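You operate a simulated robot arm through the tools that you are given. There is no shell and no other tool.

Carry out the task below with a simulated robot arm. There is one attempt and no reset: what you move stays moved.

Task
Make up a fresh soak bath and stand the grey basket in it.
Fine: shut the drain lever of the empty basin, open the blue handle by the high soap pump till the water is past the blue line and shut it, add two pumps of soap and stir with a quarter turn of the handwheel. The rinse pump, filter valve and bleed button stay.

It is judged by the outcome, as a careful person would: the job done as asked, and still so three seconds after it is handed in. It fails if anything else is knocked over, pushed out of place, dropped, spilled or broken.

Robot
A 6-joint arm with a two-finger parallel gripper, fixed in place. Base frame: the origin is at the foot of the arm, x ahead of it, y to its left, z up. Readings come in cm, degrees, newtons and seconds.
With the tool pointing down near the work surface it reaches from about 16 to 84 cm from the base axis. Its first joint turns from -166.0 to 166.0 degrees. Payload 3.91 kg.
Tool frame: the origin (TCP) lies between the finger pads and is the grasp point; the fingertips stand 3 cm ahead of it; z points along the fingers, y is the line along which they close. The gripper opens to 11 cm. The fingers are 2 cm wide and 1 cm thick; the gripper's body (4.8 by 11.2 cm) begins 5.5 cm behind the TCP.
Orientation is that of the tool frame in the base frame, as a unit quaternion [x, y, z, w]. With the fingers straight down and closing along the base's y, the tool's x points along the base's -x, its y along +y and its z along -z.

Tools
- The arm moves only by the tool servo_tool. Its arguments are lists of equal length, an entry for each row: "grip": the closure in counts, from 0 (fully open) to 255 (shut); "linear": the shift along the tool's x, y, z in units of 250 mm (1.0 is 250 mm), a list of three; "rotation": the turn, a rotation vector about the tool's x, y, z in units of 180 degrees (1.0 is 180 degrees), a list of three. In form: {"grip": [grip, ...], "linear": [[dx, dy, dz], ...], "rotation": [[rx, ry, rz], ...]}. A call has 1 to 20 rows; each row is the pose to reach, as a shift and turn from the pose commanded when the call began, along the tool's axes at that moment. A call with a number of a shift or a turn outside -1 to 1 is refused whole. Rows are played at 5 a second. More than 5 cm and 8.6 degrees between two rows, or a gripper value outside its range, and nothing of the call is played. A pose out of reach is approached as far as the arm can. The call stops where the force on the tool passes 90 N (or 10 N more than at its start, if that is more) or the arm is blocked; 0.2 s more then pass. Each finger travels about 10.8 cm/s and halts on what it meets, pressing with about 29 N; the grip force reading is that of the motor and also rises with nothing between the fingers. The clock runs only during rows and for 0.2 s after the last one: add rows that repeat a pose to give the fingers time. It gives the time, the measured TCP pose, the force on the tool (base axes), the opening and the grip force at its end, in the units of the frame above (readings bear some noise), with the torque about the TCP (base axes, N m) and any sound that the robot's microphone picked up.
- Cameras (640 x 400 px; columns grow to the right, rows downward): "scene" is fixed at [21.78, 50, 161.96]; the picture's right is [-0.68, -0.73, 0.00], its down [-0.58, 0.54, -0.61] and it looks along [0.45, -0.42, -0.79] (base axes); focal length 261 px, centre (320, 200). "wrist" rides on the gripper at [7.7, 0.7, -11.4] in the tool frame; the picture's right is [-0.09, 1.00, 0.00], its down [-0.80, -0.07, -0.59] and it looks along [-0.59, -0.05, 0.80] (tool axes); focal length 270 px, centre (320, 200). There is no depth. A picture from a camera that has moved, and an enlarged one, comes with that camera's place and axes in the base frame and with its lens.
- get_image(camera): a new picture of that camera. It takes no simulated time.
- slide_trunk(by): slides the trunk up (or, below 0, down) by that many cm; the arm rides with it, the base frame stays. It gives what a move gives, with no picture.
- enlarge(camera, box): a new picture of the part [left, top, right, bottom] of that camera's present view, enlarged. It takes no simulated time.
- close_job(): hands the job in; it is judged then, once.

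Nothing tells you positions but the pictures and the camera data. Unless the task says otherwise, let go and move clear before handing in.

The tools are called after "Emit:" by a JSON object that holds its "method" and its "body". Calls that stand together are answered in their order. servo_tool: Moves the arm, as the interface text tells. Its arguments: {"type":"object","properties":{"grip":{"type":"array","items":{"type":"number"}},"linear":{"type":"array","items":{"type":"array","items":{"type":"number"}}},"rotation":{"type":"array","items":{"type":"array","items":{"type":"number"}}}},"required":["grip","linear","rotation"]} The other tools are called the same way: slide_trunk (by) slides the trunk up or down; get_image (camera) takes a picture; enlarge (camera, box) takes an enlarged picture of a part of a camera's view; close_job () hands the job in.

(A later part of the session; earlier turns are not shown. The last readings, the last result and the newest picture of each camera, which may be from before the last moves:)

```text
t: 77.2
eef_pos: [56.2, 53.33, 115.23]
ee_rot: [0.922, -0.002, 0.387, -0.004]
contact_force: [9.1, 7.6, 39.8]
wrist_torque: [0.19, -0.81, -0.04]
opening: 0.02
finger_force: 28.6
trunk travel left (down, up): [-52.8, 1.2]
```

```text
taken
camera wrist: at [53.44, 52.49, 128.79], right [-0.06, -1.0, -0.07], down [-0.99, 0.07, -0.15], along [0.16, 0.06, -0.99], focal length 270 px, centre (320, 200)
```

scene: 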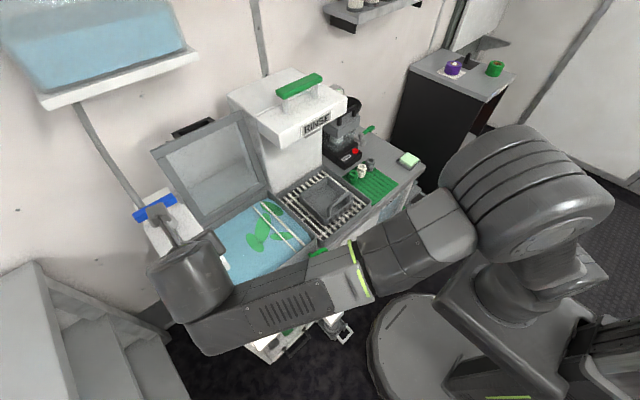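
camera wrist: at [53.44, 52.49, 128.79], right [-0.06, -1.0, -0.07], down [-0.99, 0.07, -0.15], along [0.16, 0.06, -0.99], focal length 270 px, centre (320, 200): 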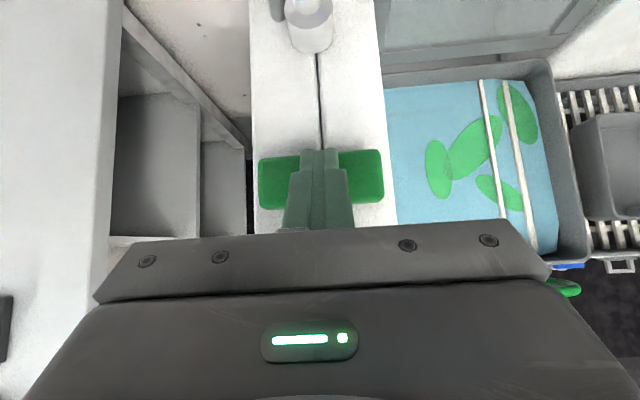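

The second stroke reached its stop. I'll release, rise, and back out toward the handwheel side.

Emit:
{"method": "servo_tool", "body": {"grip": [255, 255, 255, 255, 255, 255, 255, 255, 255], "linear": [[0.0707, 0, -0.0707], [0.17, 0, -0.17], [0.065, 0, -0.275], [-0.04, 0, -0.38], [-0.145, 0, -0.485], [-0.25, 0, -0.59], [-0.355, 0, -0.695], [-0.46, 0, -0.8], [-0.565, 0, -0.905]], "rotation": [[0, 0, 0], [0, 0, 0], [0, 0, 0], [0, 0, 0], [0, 0, 0], [0, 0, 0], [0, 0, 0], [0, 0, 0], [0, 0, 0]]}}

Emit:
{"method": "get_image", "body": {"camera": "scene"}}

Emit:
{"method": "enlarge", "body": {"camera": "scene", "box": [120, 170, 280, 280]}}

Emit:
{"method": "enlarge", "body": {"camera": "scene", "box": [200, 190, 360, 290]}}

```text
t: 79.2
eef_pos: [30.3, 53.41, 120.63]
ee_rot: [0.924, -0.002, 0.383, -0.001]
contact_force: [-0.1, 0.2, 0.1]
wrist_torque: [0.01, -0.03, 0.0]
opening: 0.0
finger_force: 29.2
trunk travel left (down, up): [-52.8, 1.2]
```

```text
taken
```

scene: 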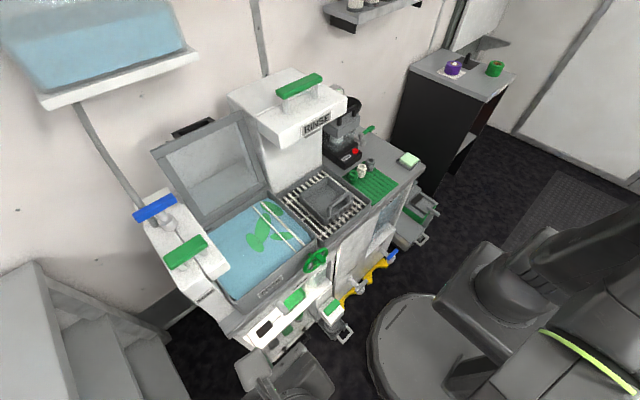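

```text
3.64 times, centred on (200, 225) of scene
camera zoom: at [21.78, 50.0, 161.96], right [-0.68, -0.73, 0.0], down [-0.58, 0.54, -0.61], along [0.45, -0.42, -0.79], focal length 948 px, centre (756, 109)
```

zoom: 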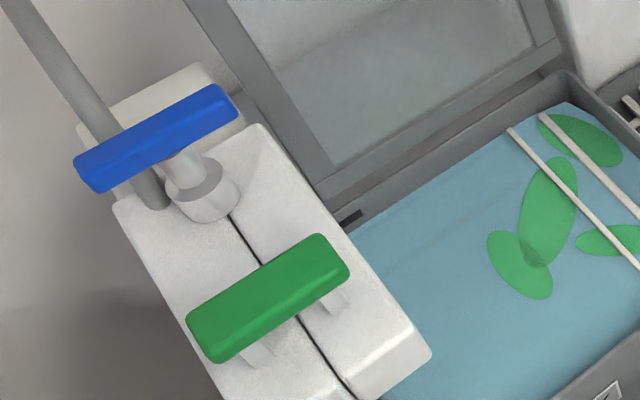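

```text
4.00 times, centred on (280, 240) of scene
camera zoom: at [21.78, 50.0, 161.96], right [-0.68, -0.73, 0.0], down [-0.58, 0.54, -0.61], along [0.45, -0.42, -0.79], focal length 1043 px, centre (480, 40)
```

zoom: 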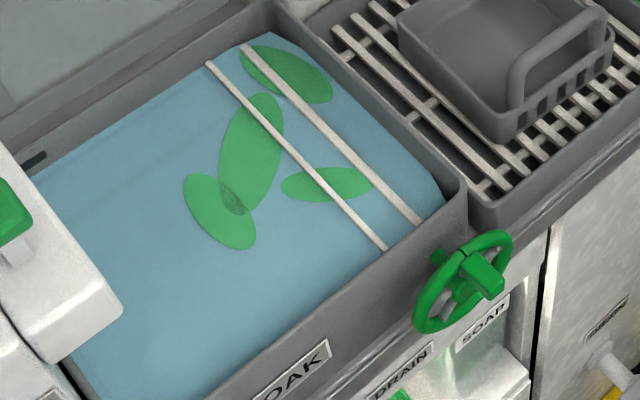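

The blue handle is back at its closed orientation, the level is past the line, and the soap is in. Next is the handwheel, so I'll lower the trunk, level the tool and look at the wheel.

Emit:
{"method": "slide_trunk", "body": {"by": -25}}

Emit:
{"method": "servo_tool", "body": {"grip": [255, 255, 255, 255, 255, 255, 255], "linear": [[0, 0.14, 0], [0, 0.28, 0], [0, 0.42, 0], [0, 0.56, 0], [0, 0.7, 0], [0, 0.8, 0], [0, 0.8, 0]], "rotation": [[0, 0.042, 0], [0, 0.084, 0], [0, 0.126, 0], [0, 0.168, 0], [0, 0.21, 0], [0, 0.25, 0], [0, 0.25, 0]]}}

Emit:
{"method": "get_image", "body": {"camera": "wrist"}}

Emit:
{"method": "get_image", "body": {"camera": "scene"}}

```text
t: 81.8
eef_pos: [30.36, 53.4, 95.5]
ee_rot: [0.924, -0.002, 0.382, 0.0]
contact_force: [0.2, -0.3, -0.4]
wrist_torque: [-0.01, 0.01, 0.0]
opening: 0.0
finger_force: 29.1
trunk travel left (down, up): [-27.8, 26.2]
```

```text
t: 83.4
eef_pos: [30.46, 33.32, 95.59]
ee_rot: [0.707, -0.002, 0.708, 0.0]
contact_force: [-0.7, 0.4, -0.1]
wrist_torque: [0.01, 0.0, -0.03]
opening: 0.0
finger_force: 29.0
trunk travel left (down, up): [-27.8, 26.2]
```

```text
taken
camera wrist: at [18.86, 32.67, 103.2], right [0.0, -1.0, -0.09], down [-0.59, 0.07, -0.8], along [0.8, 0.05, -0.59], focal length 270 px, centre (320, 200)
```

wrist: 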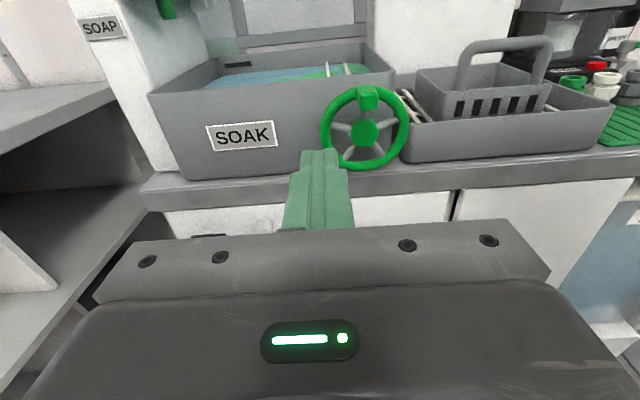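

```text
taken
```

scene: 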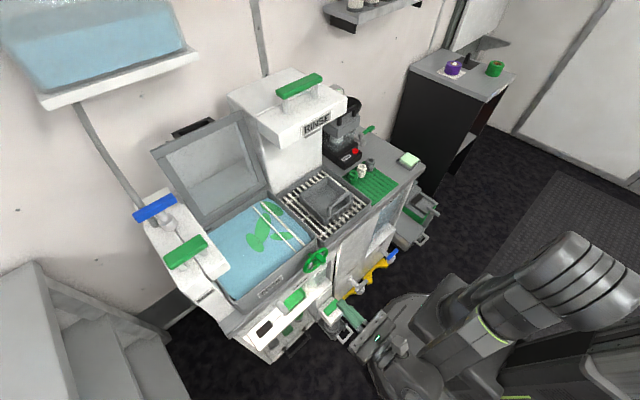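

Emit:
{"method": "enlarge", "body": {"camera": "wrist", "box": [290, 60, 450, 180]}}

Emit:
{"method": "enlarge", "body": {"camera": "wrist", "box": [140, 30, 420, 190]}}

Emit:
{"method": "enlarge", "body": {"camera": "wrist", "box": [380, 20, 640, 170]}}

```text
3.33 times, centred on (370, 120) of wrist
camera zoom: at [18.86, 32.67, 103.2], right [0.0, -1.0, -0.09], down [-0.59, 0.07, -0.8], along [0.8, 0.05, -0.59], focal length 901 px, centre (153, 467)
```

zoom: 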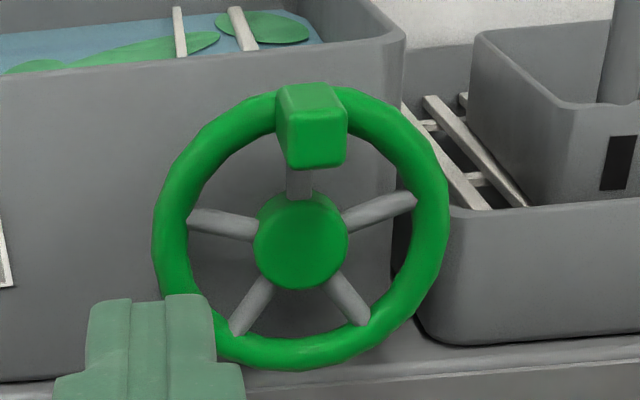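

```text
2.29 times, centred on (280, 110) of wrist
camera zoom: at [18.86, 32.67, 103.2], right [0.0, -1.0, -0.09], down [-0.59, 0.07, -0.8], along [0.8, 0.05, -0.59], focal length 618 px, centre (411, 406)
```

zoom: 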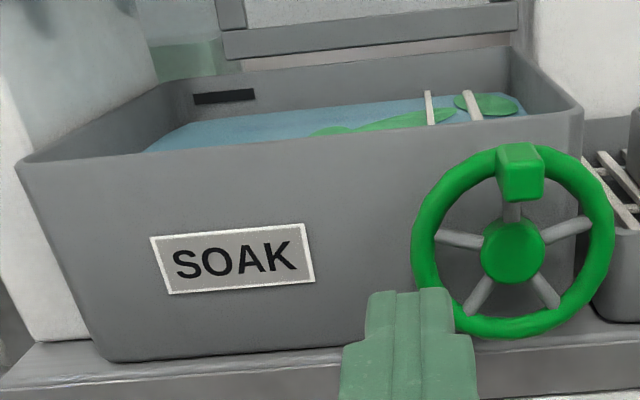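

```text
2.46 times, centred on (510, 95) of wrist
camera zoom: at [18.86, 32.67, 103.2], right [0.0, -1.0, -0.09], down [-0.59, 0.07, -0.8], along [0.8, 0.05, -0.59], focal length 665 px, centre (-148, 458)
```

zoom: 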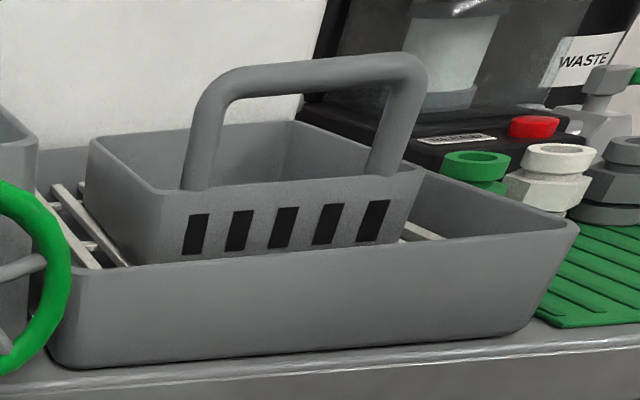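

I have a clear view: the wheel centre is ≈ (45, 29, 91.7), and the crank knob is on top at ≈ (43–45.5, 28.9, 95.7). I'll bring the closed fingers beside the knob on its left and start pushing it clockwise.

Emit:
{"method": "servo_tool", "body": {"grip": [255, 255, 255, 255, 255, 255], "linear": [[0, 0, 0.15], [0, 0, 0.3], [0, 0, 0.445], [0.004, 0.085, 0.445], [0.024, 0.13, 0.445], [0.03, 0.165, 0.445]], "rotation": [[0, 0, 0], [0, 0, 0], [0, 0, 0], [0, 0, 0], [0, 0, 0], [0, 0, 0]]}}

Emit:
{"method": "get_image", "body": {"camera": "wrist"}}

Emit:
{"method": "enlarge", "body": {"camera": "scene", "box": [270, 220, 370, 290]}}

```text
t: 84.8
eef_pos: [41.4, 30.46, 95.87]
ee_rot: [0.708, 0.008, 0.706, -0.004]
contact_force: [8.0, 79.3, -20.4]
wrist_torque: [0.82, 0.39, 1.51]
opening: 0.0
finger_force: 29.1
trunk travel left (down, up): [-27.8, 26.2]
```

```text
taken
camera wrist: at [30.0, 29.76, 103.61], right [0.01, -1.0, -0.08], down [-0.6, 0.06, -0.8], along [0.8, 0.06, -0.6], focal length 270 px, centre (320, 200)
```

wrist: 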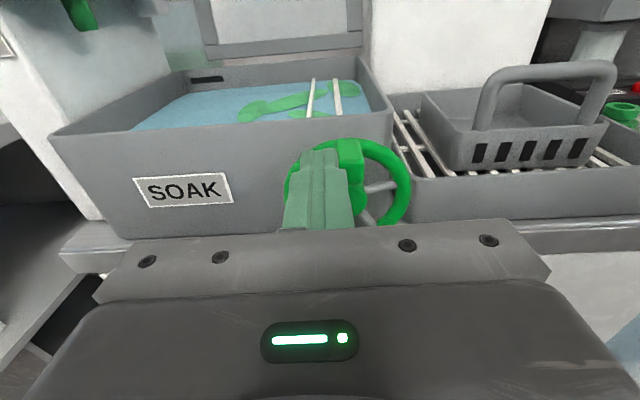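

```text
5.71 times, centred on (320, 255) of scene
camera zoom: at [21.78, 50.0, 161.96], right [-0.68, -0.73, 0.0], down [-0.58, 0.54, -0.61], along [0.45, -0.42, -0.79], focal length 1490 px, centre (320, -114)
```

zoom: 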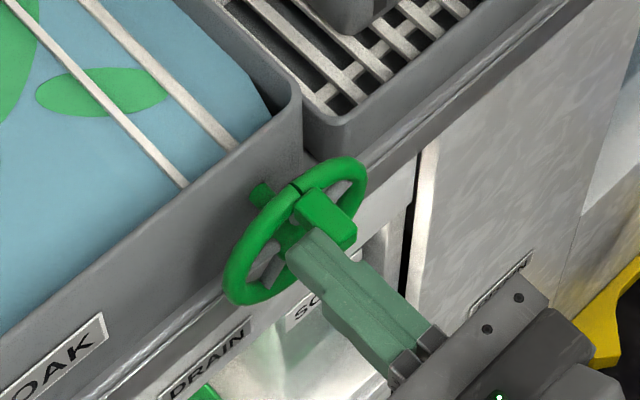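

The wheel won't turn this way: the force climbed to 79 N, so it's at a stop. I'll back off right away and push from the other side.

Emit:
{"method": "servo_tool", "body": {"grip": [255, 255, 255, 255, 255], "linear": [[0, -0.06, 0], [0, -0.1, 0], [0, -0.1, -0.12], [0, -0.1, -0.24], [0, -0.1, -0.24]], "rotation": [[0, 0, 0], [0, 0, 0], [0, 0, 0], [0, 0, 0], [0, 0, 0]]}}

Emit:
{"method": "get_image", "body": {"camera": "wrist"}}

Emit:
{"method": "enlarge", "body": {"camera": "wrist", "box": [260, 60, 460, 220]}}

```text
t: 86.0
eef_pos: [35.28, 31.68, 96.25]
ee_rot: [0.707, -0.002, 0.707, 0.001]
contact_force: [0.0, -0.5, -0.4]
wrist_torque: [0.0, 0.01, 0.01]
opening: 0.03
finger_force: 29.6
trunk travel left (down, up): [-27.8, 26.2]
```

```text
taken
camera wrist: at [23.88, 30.96, 103.91], right [0.0, -1.0, -0.09], down [-0.59, 0.07, -0.8], along [0.8, 0.05, -0.59], focal length 270 px, centre (320, 200)
```

wrist: 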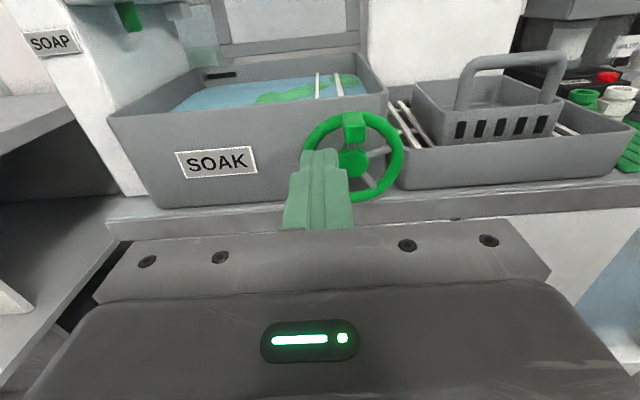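

```text
2.50 times, centred on (360, 140) of wrist
camera zoom: at [23.88, 30.96, 103.91], right [0.0, -1.0, -0.09], down [-0.59, 0.07, -0.8], along [0.8, 0.05, -0.59], focal length 676 px, centre (220, 350)
```

zoom: 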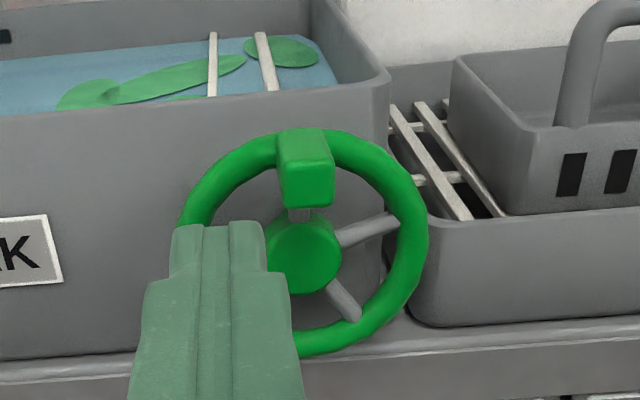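

Emit:
{"method": "servo_tool", "body": {"grip": [255, 255, 255, 255, 255, 255], "linear": [[-0.01, 0.13, 0], [-0.02, 0.25, 0], [-0.02, 0.25, 0.125], [-0.02, 0.25, 0.25], [-0.02, 0.22, 0.25], [-0.02, 0.19, 0.25]], "rotation": [[0, 0, 0], [0, 0, 0], [0, 0, 0], [0, 0, 0], [0, 0, 0], [0, 0, 0]]}}

Emit:
{"method": "get_image", "body": {"camera": "wrist"}}

```text
t: 87.4
eef_pos: [41.68, 27.03, 95.64]
ee_rot: [0.707, -0.001, 0.707, -0.001]
contact_force: [-1.2, 0.6, 0.9]
wrist_torque: [0.03, 0.03, 0.02]
opening: 0.0
finger_force: 28.7
trunk travel left (down, up): [-27.8, 26.2]
```

```text
taken
camera wrist: at [30.23, 26.31, 103.41], right [0.0, -1.0, -0.09], down [-0.59, 0.07, -0.8], along [0.8, 0.05, -0.59], focal length 270 px, centre (320, 200)
```

wrist: 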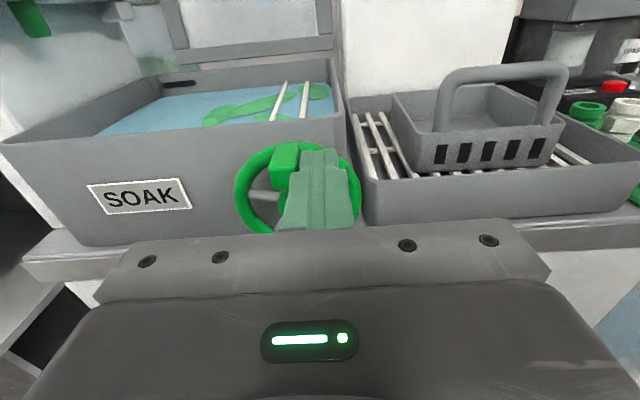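

Emit:
{"method": "servo_tool", "body": {"grip": [255, 255, 255, 255], "linear": [[0.004, -0.015, 0], [0.009, -0.03, 0], [0.014, -0.045, 0], [0.018, -0.06, 0]], "rotation": [[0, 0, 0], [0, 0, 0], [0, 0, 0], [0, 0, 0]]}}

Emit:
{"method": "get_image", "body": {"camera": "wrist"}}

```text
t: 88.4
eef_pos: [41.68, 28.43, 96.21]
ee_rot: [0.707, -0.001, 0.707, 0.0]
contact_force: [-0.8, -1.3, -0.3]
wrist_torque: [0.0, 0.01, -0.01]
opening: 0.0
finger_force: 28.6
trunk travel left (down, up): [-27.8, 26.2]
```

```text
taken
camera wrist: at [30.2, 27.8, 103.94], right [0.0, -1.0, -0.09], down [-0.59, 0.07, -0.8], along [0.8, 0.05, -0.59], focal length 270 px, centre (320, 200)
```

wrist: 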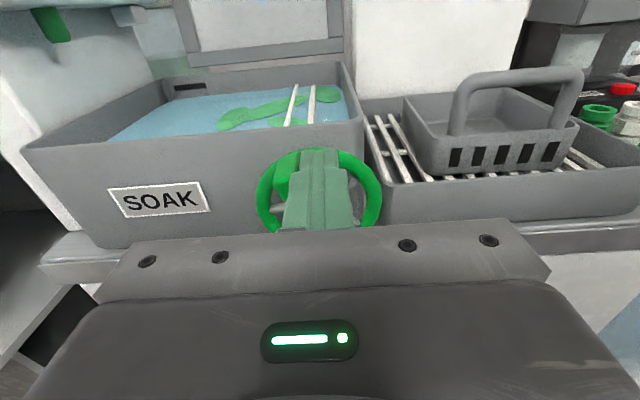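

It turns freely counter-clockwise. I'll follow the arc.

Emit:
{"method": "servo_tool", "body": {"grip": [255, 255, 255, 255, 255, 255], "linear": [[0.0056, -0.029, 0], [0.003, -0.055, 0], [-0.002, -0.0764, 0], [-0.011, -0.1, 0], [-0.022, -0.121, 0], [-0.05, -0.152, 0]], "rotation": [[0, 0, 0], [0, 0, 0], [0, 0, 0], [0, 0, 0], [0, 0, 0], [0, 0, 0]]}}

Emit:
{"method": "get_image", "body": {"camera": "wrist"}}

Emit:
{"method": "enlarge", "body": {"camera": "scene", "box": [200, 190, 360, 290]}}

```text
t: 89.8
eef_pos: [41.71, 32.39, 94.95]
ee_rot: [0.707, -0.002, 0.707, 0.001]
contact_force: [-0.5, -1.4, -0.6]
wrist_torque: [0.01, 0.02, 0.0]
opening: 0.01
finger_force: 29.5
trunk travel left (down, up): [-27.8, 26.2]
```

```text
taken
camera wrist: at [30.21, 31.66, 102.6], right [0.0, -1.0, -0.09], down [-0.59, 0.07, -0.8], along [0.8, 0.05, -0.59], focal length 270 px, centre (320, 200)
```

wrist: 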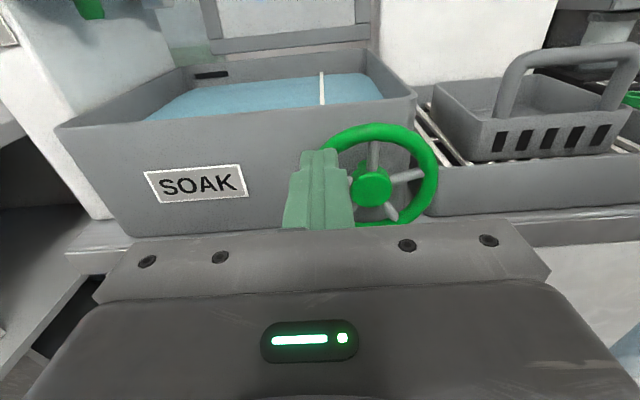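

```text
4.00 times, centred on (280, 240) of scene
camera zoom: at [21.78, 50.0, 161.96], right [-0.68, -0.73, 0.0], down [-0.58, 0.54, -0.61], along [0.45, -0.42, -0.79], focal length 1043 px, centre (480, 40)
```

zoom: 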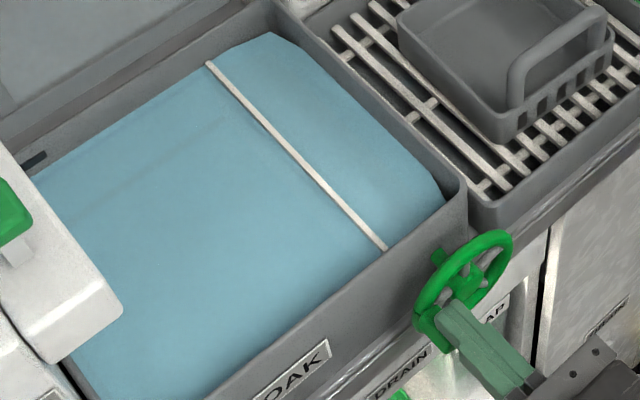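

The soap has mixed in. I'll finish the last few degrees to a full quarter turn.

Emit:
{"method": "servo_tool", "body": {"grip": [255, 255, 255, 255], "linear": [[-0.02, -0.014, 0], [-0.04, -0.024, 0], [-0.058, -0.028, 0], [-0.066, -0.03, 0]], "rotation": [[0, 0, 0], [0, 0, 0], [0, 0, 0], [0, 0, 0]]}}

Emit:
{"method": "get_image", "body": {"camera": "wrist"}}

Emit:
{"method": "enlarge", "body": {"camera": "wrist", "box": [280, 100, 460, 230]}}

```text
t: 90.8
eef_pos: [41.66, 33.07, 93.35]
ee_rot: [0.707, -0.002, 0.707, 0.0]
contact_force: [-0.3, 0.1, 2.1]
wrist_torque: [0.02, 0.01, 0.02]
opening: 0.01
finger_force: 29.2
trunk travel left (down, up): [-27.8, 26.2]
```

```text
taken
camera wrist: at [30.23, 32.39, 100.99], right [0.0, -1.0, -0.09], down [-0.59, 0.07, -0.8], along [0.8, 0.05, -0.59], focal length 270 px, centre (320, 200)
```

wrist: 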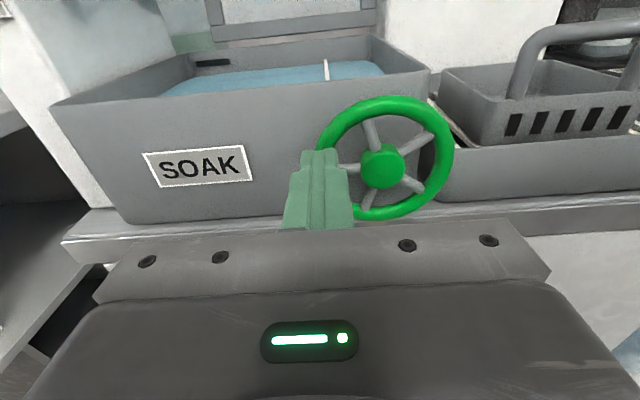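

```text
3.08 times, centred on (370, 165) of wrist
camera zoom: at [30.23, 32.39, 100.99], right [0.0, -1.0, -0.09], down [-0.59, 0.07, -0.8], along [0.8, 0.05, -0.59], focal length 832 px, centre (166, 308)
```

zoom: 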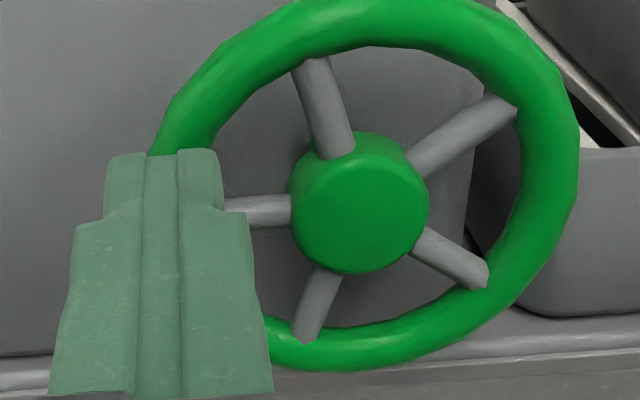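

Emit:
{"method": "servo_tool", "body": {"grip": [255, 255, 255, 255, 255], "linear": [[0.02, 0, 0], [0.02, 0, -0.15], [0.02, 0, -0.3], [0.02, 0, -0.45], [0.02, 0, -0.45]], "rotation": [[0, 0, 0], [0, 0, 0], [0, 0, 0], [0, 0, 0], [0, 0, 0]]}}

Emit:
{"method": "get_image", "body": {"camera": "wrist"}}

Emit:
{"method": "enlarge", "body": {"camera": "wrist", "box": [200, 40, 480, 200]}}

Emit:
{"method": "enlarge", "body": {"camera": "scene", "box": [200, 170, 360, 290]}}

```text
t: 92.0
eef_pos: [30.52, 33.06, 93.83]
ee_rot: [0.707, -0.002, 0.707, 0.001]
contact_force: [-0.4, -0.3, -0.1]
wrist_torque: [0.01, 0.03, 0.0]
opening: 0.02
finger_force: 29.0
trunk travel left (down, up): [-27.8, 26.2]
```

```text
taken
camera wrist: at [18.94, 32.37, 101.47], right [0.0, -1.0, -0.09], down [-0.59, 0.07, -0.8], along [0.8, 0.05, -0.59], focal length 270 px, centre (320, 200)
```

wrist: 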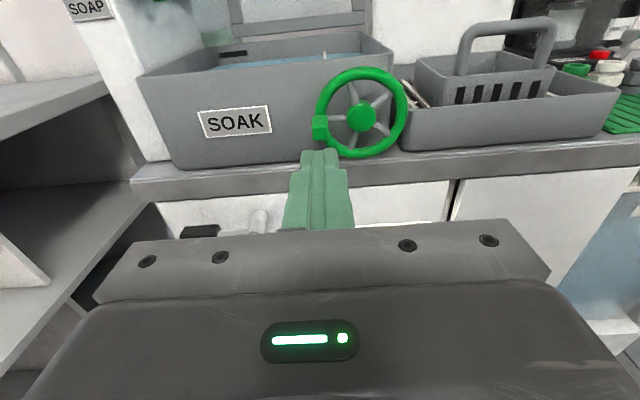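

```text
2.29 times, centred on (340, 120) of wrist
camera zoom: at [18.94, 32.37, 101.47], right [0.0, -1.0, -0.09], down [-0.59, 0.07, -0.8], along [0.8, 0.05, -0.59], focal length 618 px, centre (274, 383)
```

zoom: 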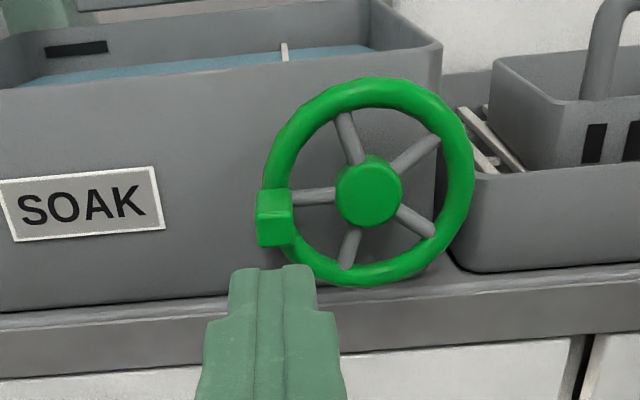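

```text
3.33 times, centred on (280, 230) of scene
camera zoom: at [21.78, 50.0, 161.96], right [-0.68, -0.73, 0.0], down [-0.58, 0.54, -0.61], along [0.45, -0.42, -0.79], focal length 869 px, centre (453, 100)
```

zoom: 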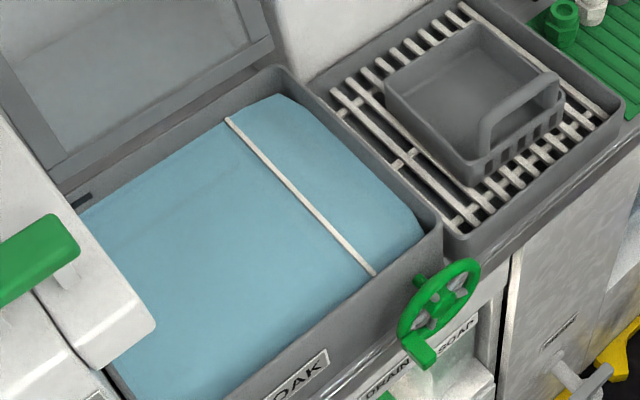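

The quarter turn is done: the knob is at 9 o'clock and the soap is dispersed. The stirrer blade turned inside its own compartment behind the divider. Before fetching the basket I need the geometry of the RINSE head above it, so I'll raise the trunk and look.

Emit:
{"method": "slide_trunk", "body": {"by": 25}}

Emit:
{"method": "servo_tool", "body": {"grip": [255, 255, 255, 255, 255, 255], "linear": [[0, 0.14, 0], [0, 0.28, 0], [0, 0.42, 0], [0, 0.56, 0], [0, 0.64, 0], [0, 0.64, 0]], "rotation": [[0, 0, 0], [0, 0, 0], [0, 0, 0], [0, 0, 0], [0, 0, 0], [0, 0, 0]]}}

Emit:
{"method": "get_image", "body": {"camera": "wrist"}}

Emit:
{"method": "get_image", "body": {"camera": "scene"}}

```text
t: 94.5
eef_pos: [30.49, 33.07, 118.79]
ee_rot: [0.707, -0.002, 0.707, 0.001]
contact_force: [0.0, -0.1, 0.3]
wrist_torque: [-0.04, -0.01, -0.02]
opening: 0.0
finger_force: 28.7
trunk travel left (down, up): [-52.8, 1.2]
```

```text
t: 96.1
eef_pos: [31.61, 20.61, 120.73]
ee_rot: [0.693, -0.038, 0.719, -0.037]
contact_force: [0.0, -0.6, 0.7]
wrist_torque: [0.02, -0.05, -0.01]
opening: 0.02
finger_force: 29.2
trunk travel left (down, up): [-52.8, 1.2]
stopped in row 6: the arm was blocked; the commanded pose is now the measured one
```

```text
taken
camera wrist: at [19.92, 19.19, 127.78], right [0.0, -0.98, -0.19], down [-0.56, 0.16, -0.81], along [0.83, 0.11, -0.55], focal length 270 px, centre (320, 200)
```

wrist: 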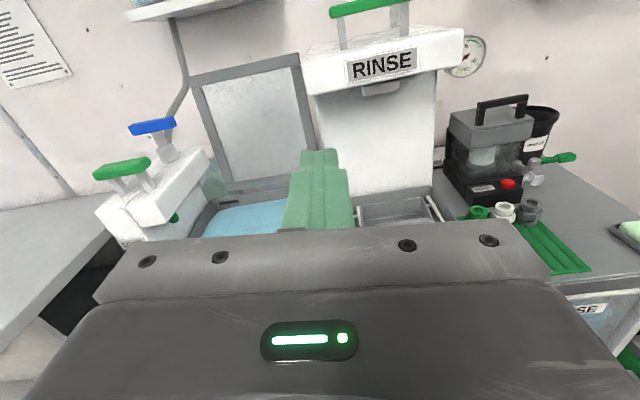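

```text
taken
```

scene: 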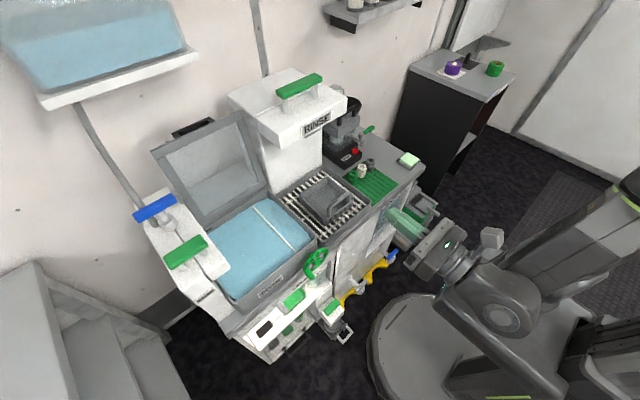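

Emit:
{"method": "enlarge", "body": {"camera": "wrist", "box": [340, 80, 600, 240]}}

Emit:
{"method": "enlarge", "body": {"camera": "wrist", "box": [100, 0, 480, 240]}}

Emit:
{"method": "enlarge", "body": {"camera": "scene", "box": [260, 150, 390, 250]}}

Emit:
{"method": "enlarge", "body": {"camera": "scene", "box": [190, 170, 320, 310]}}

```text
2.46 times, centred on (470, 160) of wrist
camera zoom: at [19.92, 19.19, 127.78], right [0.0, -0.98, -0.19], down [-0.56, 0.16, -0.81], along [0.83, 0.11, -0.55], focal length 665 px, centre (-49, 298)
```

zoom: 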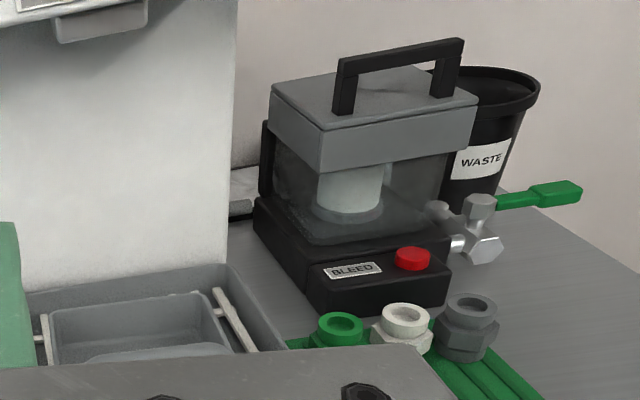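

```text
1.67 times, centred on (290, 120) of wrist
camera zoom: at [19.92, 19.19, 127.78], right [0.0, -0.98, -0.19], down [-0.56, 0.16, -0.81], along [0.83, 0.11, -0.55], focal length 450 px, centre (370, 333)
```

zoom: 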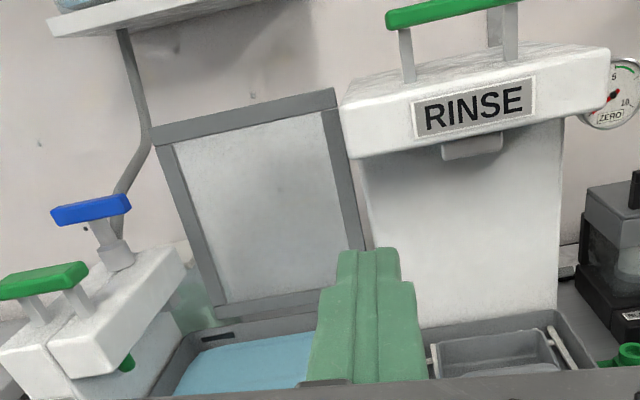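

```text
4.00 times, centred on (325, 200) of scene
camera zoom: at [21.78, 50.0, 161.96], right [-0.68, -0.73, 0.0], down [-0.58, 0.54, -0.61], along [0.45, -0.42, -0.79], focal length 1043 px, centre (300, 200)
```

zoom: 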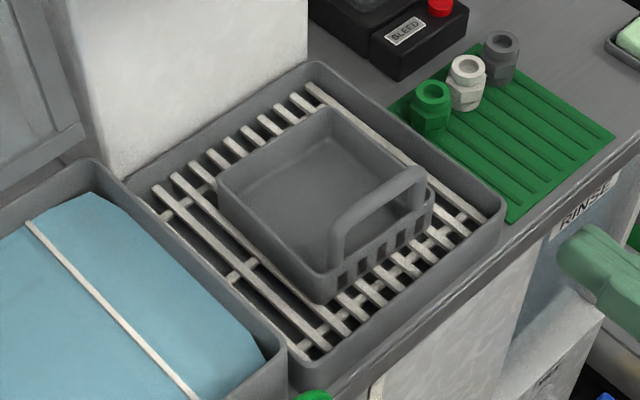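

```text
2.86 times, centred on (255, 240) of scene
camera zoom: at [21.78, 50.0, 161.96], right [-0.68, -0.73, 0.0], down [-0.58, 0.54, -0.61], along [0.45, -0.42, -0.79], focal length 745 px, centre (506, 86)
```

zoom: 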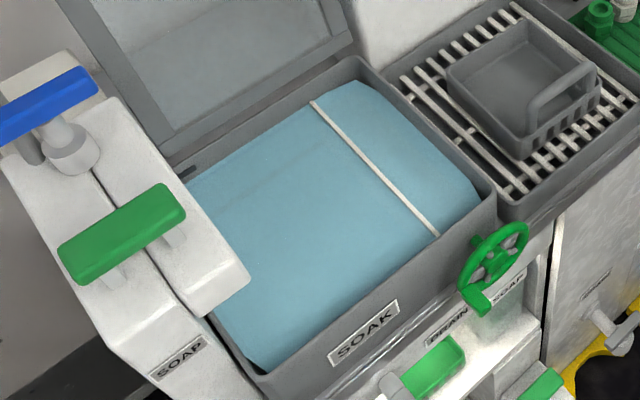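

The RINSE head overhangs only from x ≥ 65 at z ≥ 117, so the basket handle at ≈ (54.8, 10.6, top 97.8) is clear. The main soak compartment is about y 32–51, x 50–74. I'll pitch the tool straight down now.

Emit:
{"method": "servo_tool", "body": {"grip": [255, 255, 255, 255, 255, 255, 255, 255, 255, 255, 255, 255], "linear": [[0, 0, 0], [0, 0, 0], [0, 0, 0], [0, 0, 0], [0, 0, 0], [0, 0, 0], [0, 0, 0], [0, 0, 0], [0, 0, 0], [0, 0, 0], [0, 0, 0], [0, 0, 0]], "rotation": [[0, -0.045, 0], [0, -0.09, 0], [0, -0.135, 0], [0, -0.18, 0], [0, -0.225, 0], [0, -0.27, 0], [0, -0.315, 0], [0, -0.36, 0], [0, -0.405, 0], [0, -0.45, 0], [0, -0.51, 0], [0, -0.51, 0]]}}

Emit:
{"method": "get_image", "body": {"camera": "scene"}}

```text
refused: row 11 steps farther than a row can; nothing moved
```

```text
taken
```

scene: 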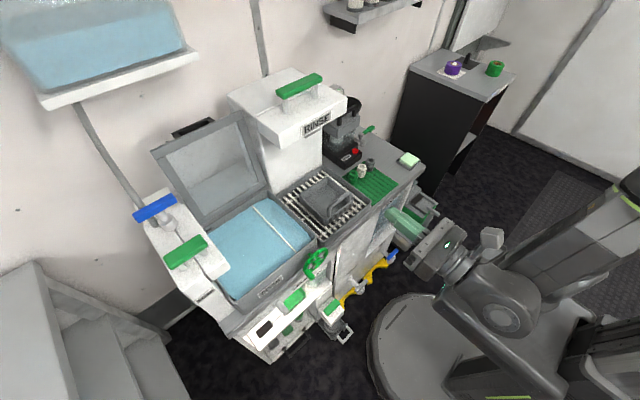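

Emit:
{"method": "servo_tool", "body": {"grip": [255, 255, 255, 255, 255, 255, 255, 255, 255, 255, 255, 255], "linear": [[0, 0, 0], [0, 0, 0], [0, 0, 0], [0, 0, 0], [0, 0, 0], [0, 0, 0], [0, 0, 0], [0, 0, 0], [0, 0, 0], [0, 0, 0], [0, 0, 0], [0, 0, 0]], "rotation": [[0, -0.045, 0], [0, -0.09, 0], [0, -0.135, 0], [0, -0.18, 0], [0, -0.225, 0], [0, -0.27, 0], [0, -0.315, 0], [0, -0.36, 0], [0, -0.405, 0], [0, -0.45, 0], [0, -0.49, 0], [0, -0.51, 0]]}}

Emit:
{"method": "get_image", "body": {"camera": "scene"}}

```text
t: 98.7
eef_pos: [31.65, 20.6, 120.57]
ee_rot: [0.999, 0.001, 0.002, -0.052]
contact_force: [-1.0, -0.4, 0.0]
wrist_torque: [-0.01, -0.03, 0.01]
opening: 0.0
finger_force: 29.1
trunk travel left (down, up): [-52.8, 1.2]
```

```text
taken
```

scene: 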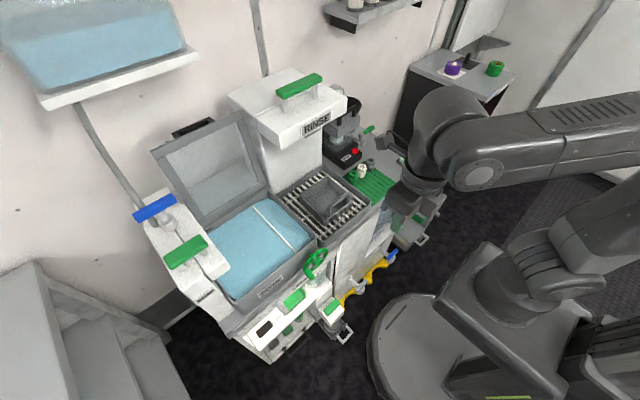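

Emit:
{"method": "servo_tool", "body": {"grip": [255, 200], "linear": [[0, 0, 0], [0, 0, 0]], "rotation": [[-0.033, 0, 0], [-0.033, 0, 0]]}}

Emit:
{"method": "servo_tool", "body": {"grip": [170, 150, 150, 150, 150, 150, 150, 150, 150, 150, 150, 150], "linear": [[0.06, 0.03, 0], [0.12, 0.06, 0], [0.18, 0.09, 0], [0.24, 0.12, 0], [0.3, 0.16, 0], [0.36, 0.2, 0], [0.42, 0.24, 0], [0.48, 0.28, 0], [0.54, 0.32, 0], [0.6, 0.36, 0], [0.66, 0.396, 0], [0.7, 0.396, 0]], "rotation": [[0, 0, 0.045], [0, 0, 0.09], [0, 0, 0.135], [0, 0, 0.18], [0, 0, 0.225], [0, 0, 0.27], [0, 0, 0.315], [0, 0, 0.36], [0, 0, 0.405], [0, 0, 0.45], [0, 0, 0.49], [0, 0, 0.5]]}}

Emit:
{"method": "get_image", "body": {"camera": "wrist"}}

Emit:
{"method": "get_image", "body": {"camera": "scene"}}

```text
t: 99.3
eef_pos: [31.65, 20.45, 120.67]
ee_rot: [1.0, -0.001, 0.004, 0.001]
contact_force: [-0.5, -0.4, -0.2]
wrist_torque: [0.04, 0.01, 0.0]
opening: 2.38
finger_force: 0.2
trunk travel left (down, up): [-52.8, 1.2]
```

```text
t: 101.9
eef_pos: [49.14, 10.71, 120.72]
ee_rot: [-0.707, 0.707, -0.002, 0.0]
contact_force: [0.0, 0.4, 0.6]
wrist_torque: [0.0, 0.03, 0.01]
opening: 4.51
finger_force: 0.1
trunk travel left (down, up): [-52.8, 1.2]
```

```text
taken
camera wrist: at [48.4, 3.0, 132.1], right [-1.0, 0.09, 0.0], down [0.07, 0.8, 0.59], along [0.06, 0.59, -0.8], focal length 270 px, centre (320, 200)
```

wrist: 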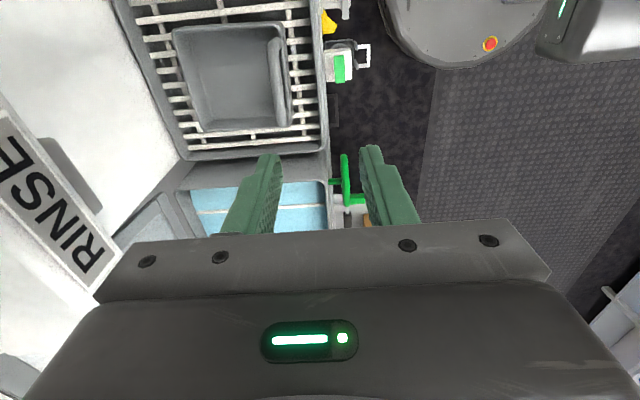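

```text
taken
```

scene: 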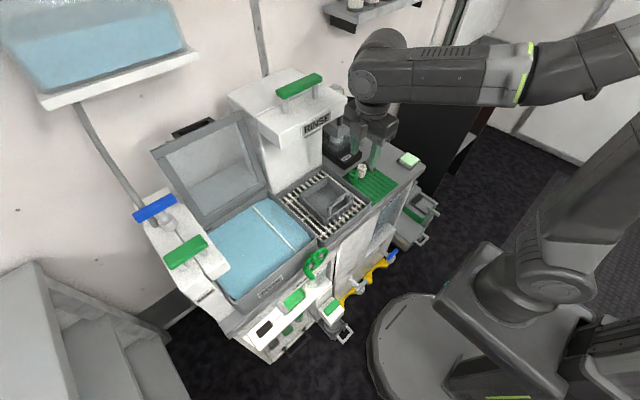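

Emit:
{"method": "enlarge", "body": {"camera": "wrist", "box": [140, 0, 380, 150]}}

Emit:
{"method": "enlarge", "body": {"camera": "wrist", "box": [120, 130, 380, 250]}}

```text
2.67 times, centred on (260, 75) of wrist
camera zoom: at [48.4, 3.0, 132.1], right [-1.0, 0.09, 0.0], down [0.07, 0.8, 0.59], along [0.06, 0.59, -0.8], focal length 721 px, centre (480, 533)
```

zoom: 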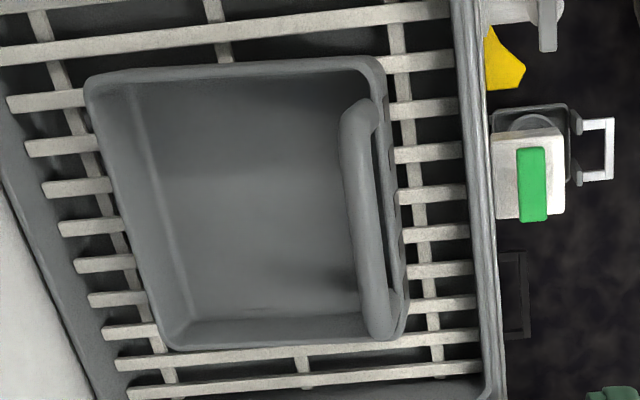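

```text
2.46 times, centred on (250, 190) of wrist
camera zoom: at [48.4, 3.0, 132.1], right [-1.0, 0.09, 0.0], down [0.07, 0.8, 0.59], along [0.06, 0.59, -0.8], focal length 665 px, centre (492, 225)
```

zoom: 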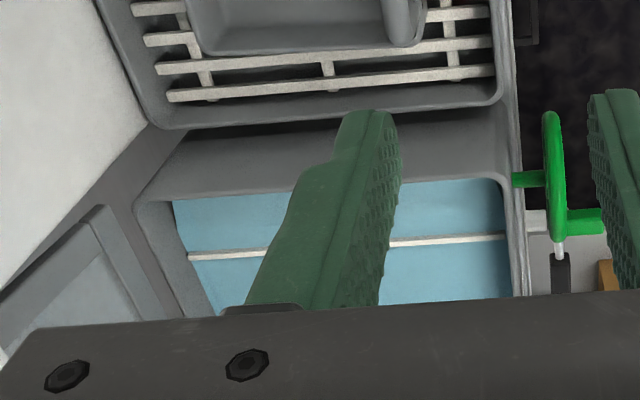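

The handle bar is centred at ≈ (55.0, 10.8) and runs along y. The tool points down with the fingers closing along x, so I'll align over the bar and lower with the trunk.

Emit:
{"method": "servo_tool", "body": {"grip": [165, 171, 171], "linear": [[0, -0.117, 0], [0, -0.2344, 0], [0, -0.2344, 0]], "rotation": [[0, 0, 0], [0, 0, 0], [0, 0, 0]]}}

Emit:
{"method": "slide_trunk", "body": {"by": -18}}

Emit:
{"method": "get_image", "body": {"camera": "wrist"}}

Emit:
{"method": "get_image", "body": {"camera": "scene"}}

```text
t: 102.7
eef_pos: [55.01, 10.79, 120.81]
ee_rot: [0.708, -0.707, 0.003, -0.001]
contact_force: [-0.2, 0.3, -0.2]
wrist_torque: [0.02, -0.01, -0.02]
opening: 3.62
finger_force: 0.1
trunk travel left (down, up): [-52.8, 1.2]
```

```text
t: 104.7
eef_pos: [55.12, 10.68, 102.77]
ee_rot: [0.707, -0.707, 0.002, -0.002]
contact_force: [-0.1, -0.2, -0.2]
wrist_torque: [-0.01, -0.01, 0.01]
opening: 3.61
finger_force: 0.0
trunk travel left (down, up): [-34.8, 19.2]
```

```text
taken
camera wrist: at [54.27, 3.0, 114.18], right [-1.0, 0.09, -0.01], down [0.07, 0.8, 0.59], along [0.06, 0.59, -0.8], focal length 270 px, centre (320, 200)
```

wrist: 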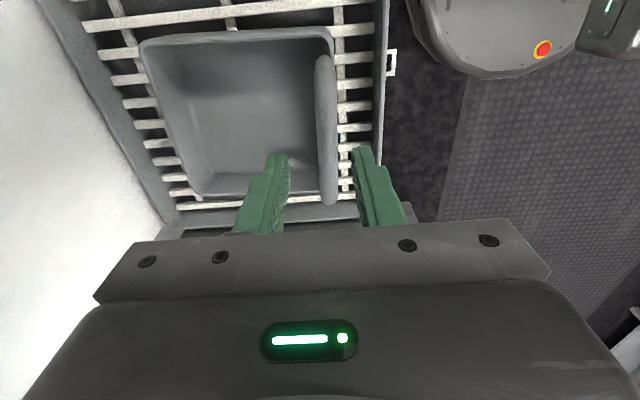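

```text
taken
```

scene: 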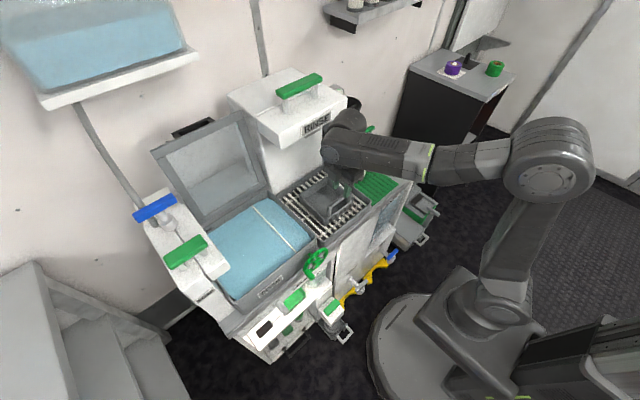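

Emit:
{"method": "servo_tool", "body": {"grip": [171, 171, 171, 171, 171], "linear": [[0, 0.018, 0], [0, 0.018, 0.09], [0, 0.018, 0.18], [0, 0.018, 0.26], [0, 0.018, 0.26]], "rotation": [[0, 0, 0], [0, 0, 0], [0, 0, 0], [0, 0, 0], [0, 0, 0]]}}

Emit:
{"method": "get_image", "body": {"camera": "wrist"}}

Emit:
{"method": "enlarge", "body": {"camera": "scene", "box": [260, 130, 420, 250]}}

```text
t: 105.9
eef_pos: [54.68, 10.67, 96.19]
ee_rot: [-0.707, 0.707, -0.002, 0.001]
contact_force: [0.9, -0.1, 0.4]
wrist_torque: [0.0, -0.02, 0.01]
opening: 3.6
finger_force: 0.1
trunk travel left (down, up): [-34.8, 19.2]
```

```text
taken
camera wrist: at [53.87, 3.0, 107.68], right [-1.0, 0.09, -0.01], down [0.07, 0.8, 0.59], along [0.06, 0.59, -0.8], focal length 270 px, centre (320, 200)
```

wrist: 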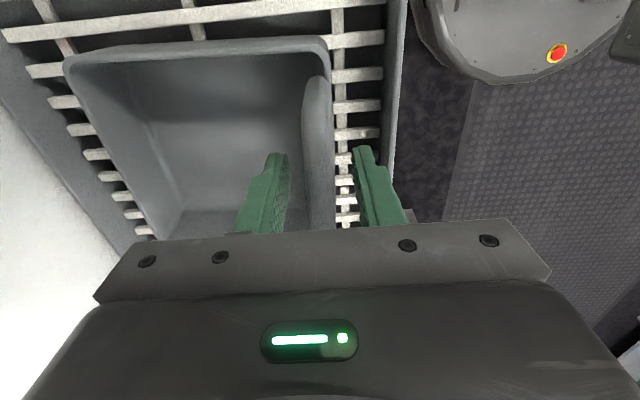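

```text
3.33 times, centred on (340, 190) of scene
camera zoom: at [21.78, 50.0, 161.96], right [-0.68, -0.73, 0.0], down [-0.58, 0.54, -0.61], along [0.45, -0.42, -0.79], focal length 869 px, centre (253, 233)
```

zoom: 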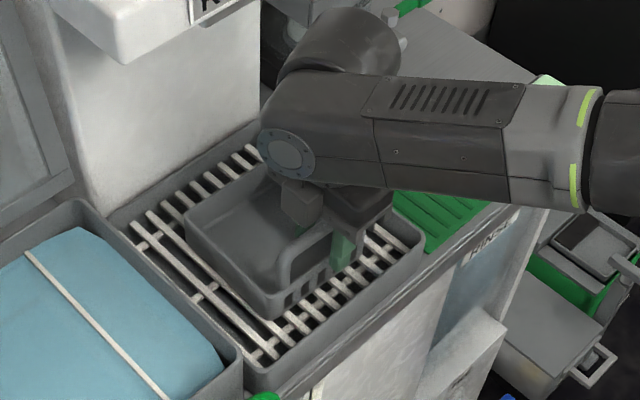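

Emit:
{"method": "servo_tool", "body": {"grip": [171, 171, 171], "linear": [[0, 0, 0.05], [0, 0, 0.09], [0, 0, 0.09]], "rotation": [[0, 0, 0], [0, 0, 0], [0, 0, 0]]}}

Emit:
{"method": "get_image", "body": {"camera": "wrist"}}

Emit:
{"method": "enlarge", "body": {"camera": "scene", "box": [290, 160, 390, 240]}}

```text
t: 106.7
eef_pos: [54.49, 10.66, 93.98]
ee_rot: [-0.707, 0.707, -0.002, 0.001]
contact_force: [0.1, -1.0, -0.2]
wrist_torque: [0.0, 0.01, -0.01]
opening: 3.62
finger_force: 0.0
trunk travel left (down, up): [-34.8, 19.2]
```

```text
taken
camera wrist: at [53.84, 3.03, 105.43], right [-1.0, 0.09, -0.01], down [0.07, 0.8, 0.59], along [0.06, 0.59, -0.8], focal length 270 px, centre (320, 200)
```

wrist: 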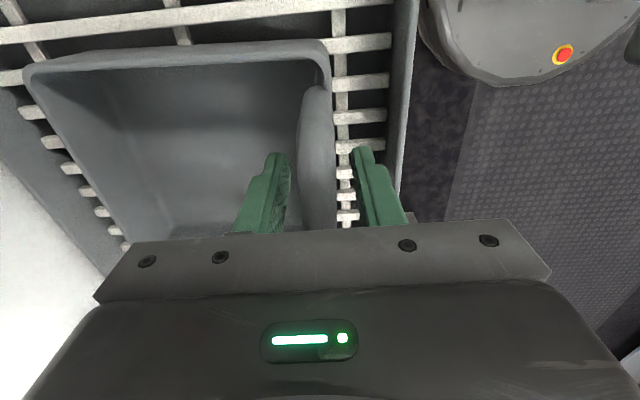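

```text
5.00 times, centred on (340, 200) of scene
camera zoom: at [21.78, 50.0, 161.96], right [-0.68, -0.73, 0.0], down [-0.58, 0.54, -0.61], along [0.45, -0.42, -0.79], focal length 1304 px, centre (220, 200)
```

zoom: 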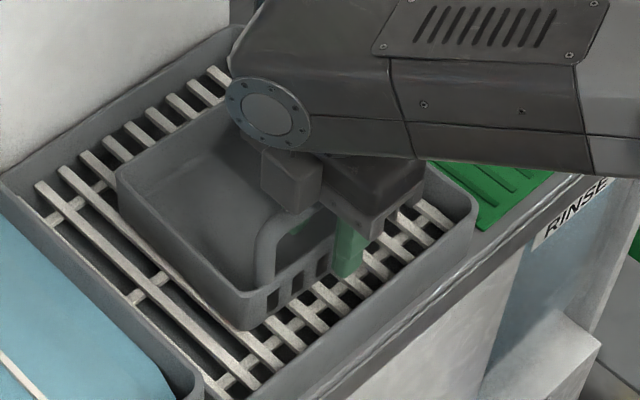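

The fingers straddle the handle, one inside and one outside the front wall. Closing the grip now.

Emit:
{"method": "servo_tool", "body": {"grip": [195, 215, 235, 255, 255, 255], "linear": [[0, 0, 0], [0, 0, 0], [0, 0, 0], [0, 0, 0], [0, 0, 0], [0, 0, 0]], "rotation": [[0, 0, 0], [0, 0, 0], [0, 0, 0], [0, 0, 0], [0, 0, 0], [0, 0, 0]]}}

Emit:
{"method": "get_image", "body": {"camera": "wrist"}}

Emit:
{"method": "enlarge", "body": {"camera": "scene", "box": [290, 160, 390, 240]}}

```text
t: 108.1
eef_pos: [54.61, 10.67, 94.02]
ee_rot: [-0.707, 0.707, -0.003, 0.001]
contact_force: [-0.8, 0.2, 0.8]
wrist_torque: [-0.01, 0.08, 0.01]
opening: 1.28
finger_force: 28.8
trunk travel left (down, up): [-34.8, 19.2]
```

```text
taken
camera wrist: at [53.83, 3.02, 105.45], right [-1.0, 0.09, -0.01], down [0.07, 0.8, 0.59], along [0.06, 0.59, -0.8], focal length 270 px, centre (320, 200)
```

wrist: 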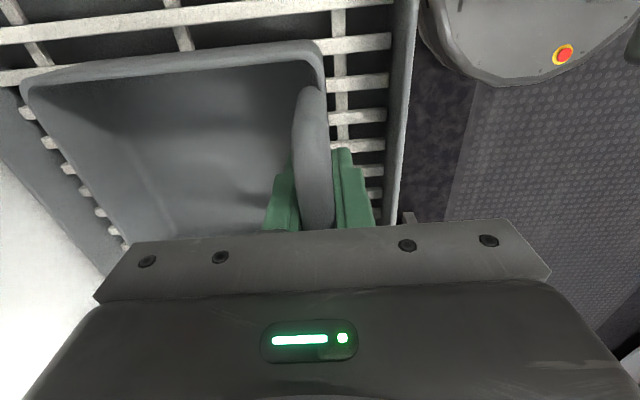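

```text
5.00 times, centred on (340, 200) of scene
camera zoom: at [21.78, 50.0, 161.96], right [-0.68, -0.73, 0.0], down [-0.58, 0.54, -0.61], along [0.45, -0.42, -0.79], focal length 1304 px, centre (220, 200)
```

zoom: 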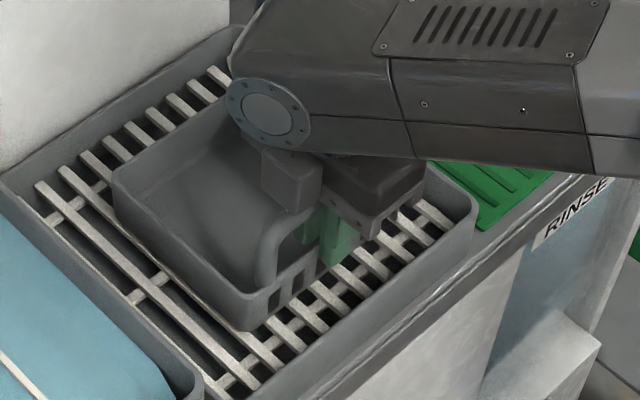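

The bar is gripped (1.3 cm). I'll lift a little and check the load and tilt.

Emit:
{"method": "servo_tool", "body": {"grip": [255, 255, 255, 255], "linear": [[0, 0, -0.03], [0, 0, -0.07], [0, 0, -0.12], [0, 0, -0.12]], "rotation": [[0, 0, 0], [0, 0, 0], [0, 0, 0], [0, 0, 0]]}}

Emit:
{"method": "get_image", "body": {"camera": "wrist"}}

Emit:
{"method": "enlarge", "body": {"camera": "scene", "box": [270, 140, 390, 240]}}

```text
t: 109.1
eef_pos: [54.56, 10.78, 97.11]
ee_rot: [-0.707, 0.707, -0.003, 0.002]
contact_force: [0.2, 0.0, -0.5]
wrist_torque: [0.01, 0.04, -0.02]
opening: 1.27
finger_force: 29.1
trunk travel left (down, up): [-34.8, 19.2]
```

```text
taken
camera wrist: at [53.81, 2.98, 108.47], right [-1.0, 0.09, -0.01], down [0.07, 0.8, 0.59], along [0.06, 0.59, -0.8], focal length 270 px, centre (320, 200)
```

wrist: 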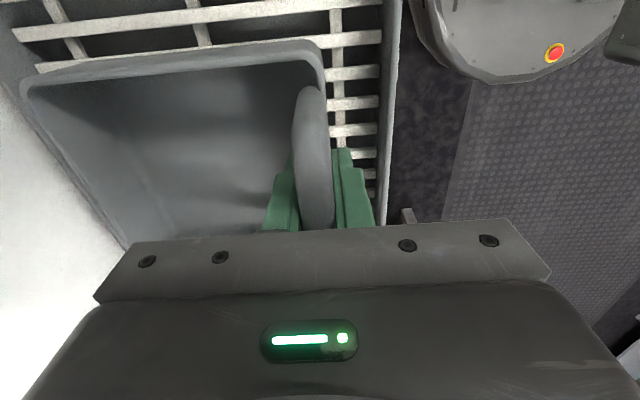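

```text
4.00 times, centred on (330, 190) of scene
camera zoom: at [21.78, 50.0, 161.96], right [-0.68, -0.73, 0.0], down [-0.58, 0.54, -0.61], along [0.45, -0.42, -0.79], focal length 1043 px, centre (280, 240)
```

zoom: 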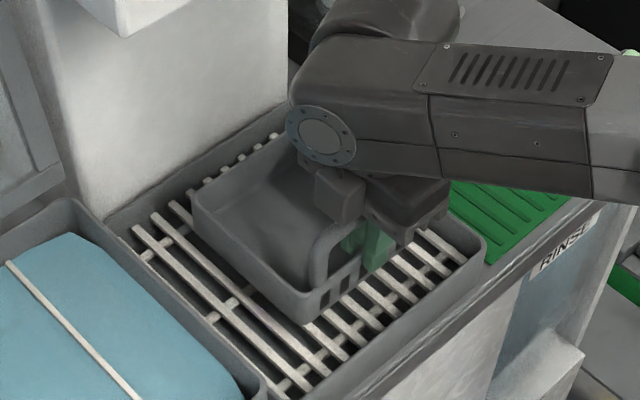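

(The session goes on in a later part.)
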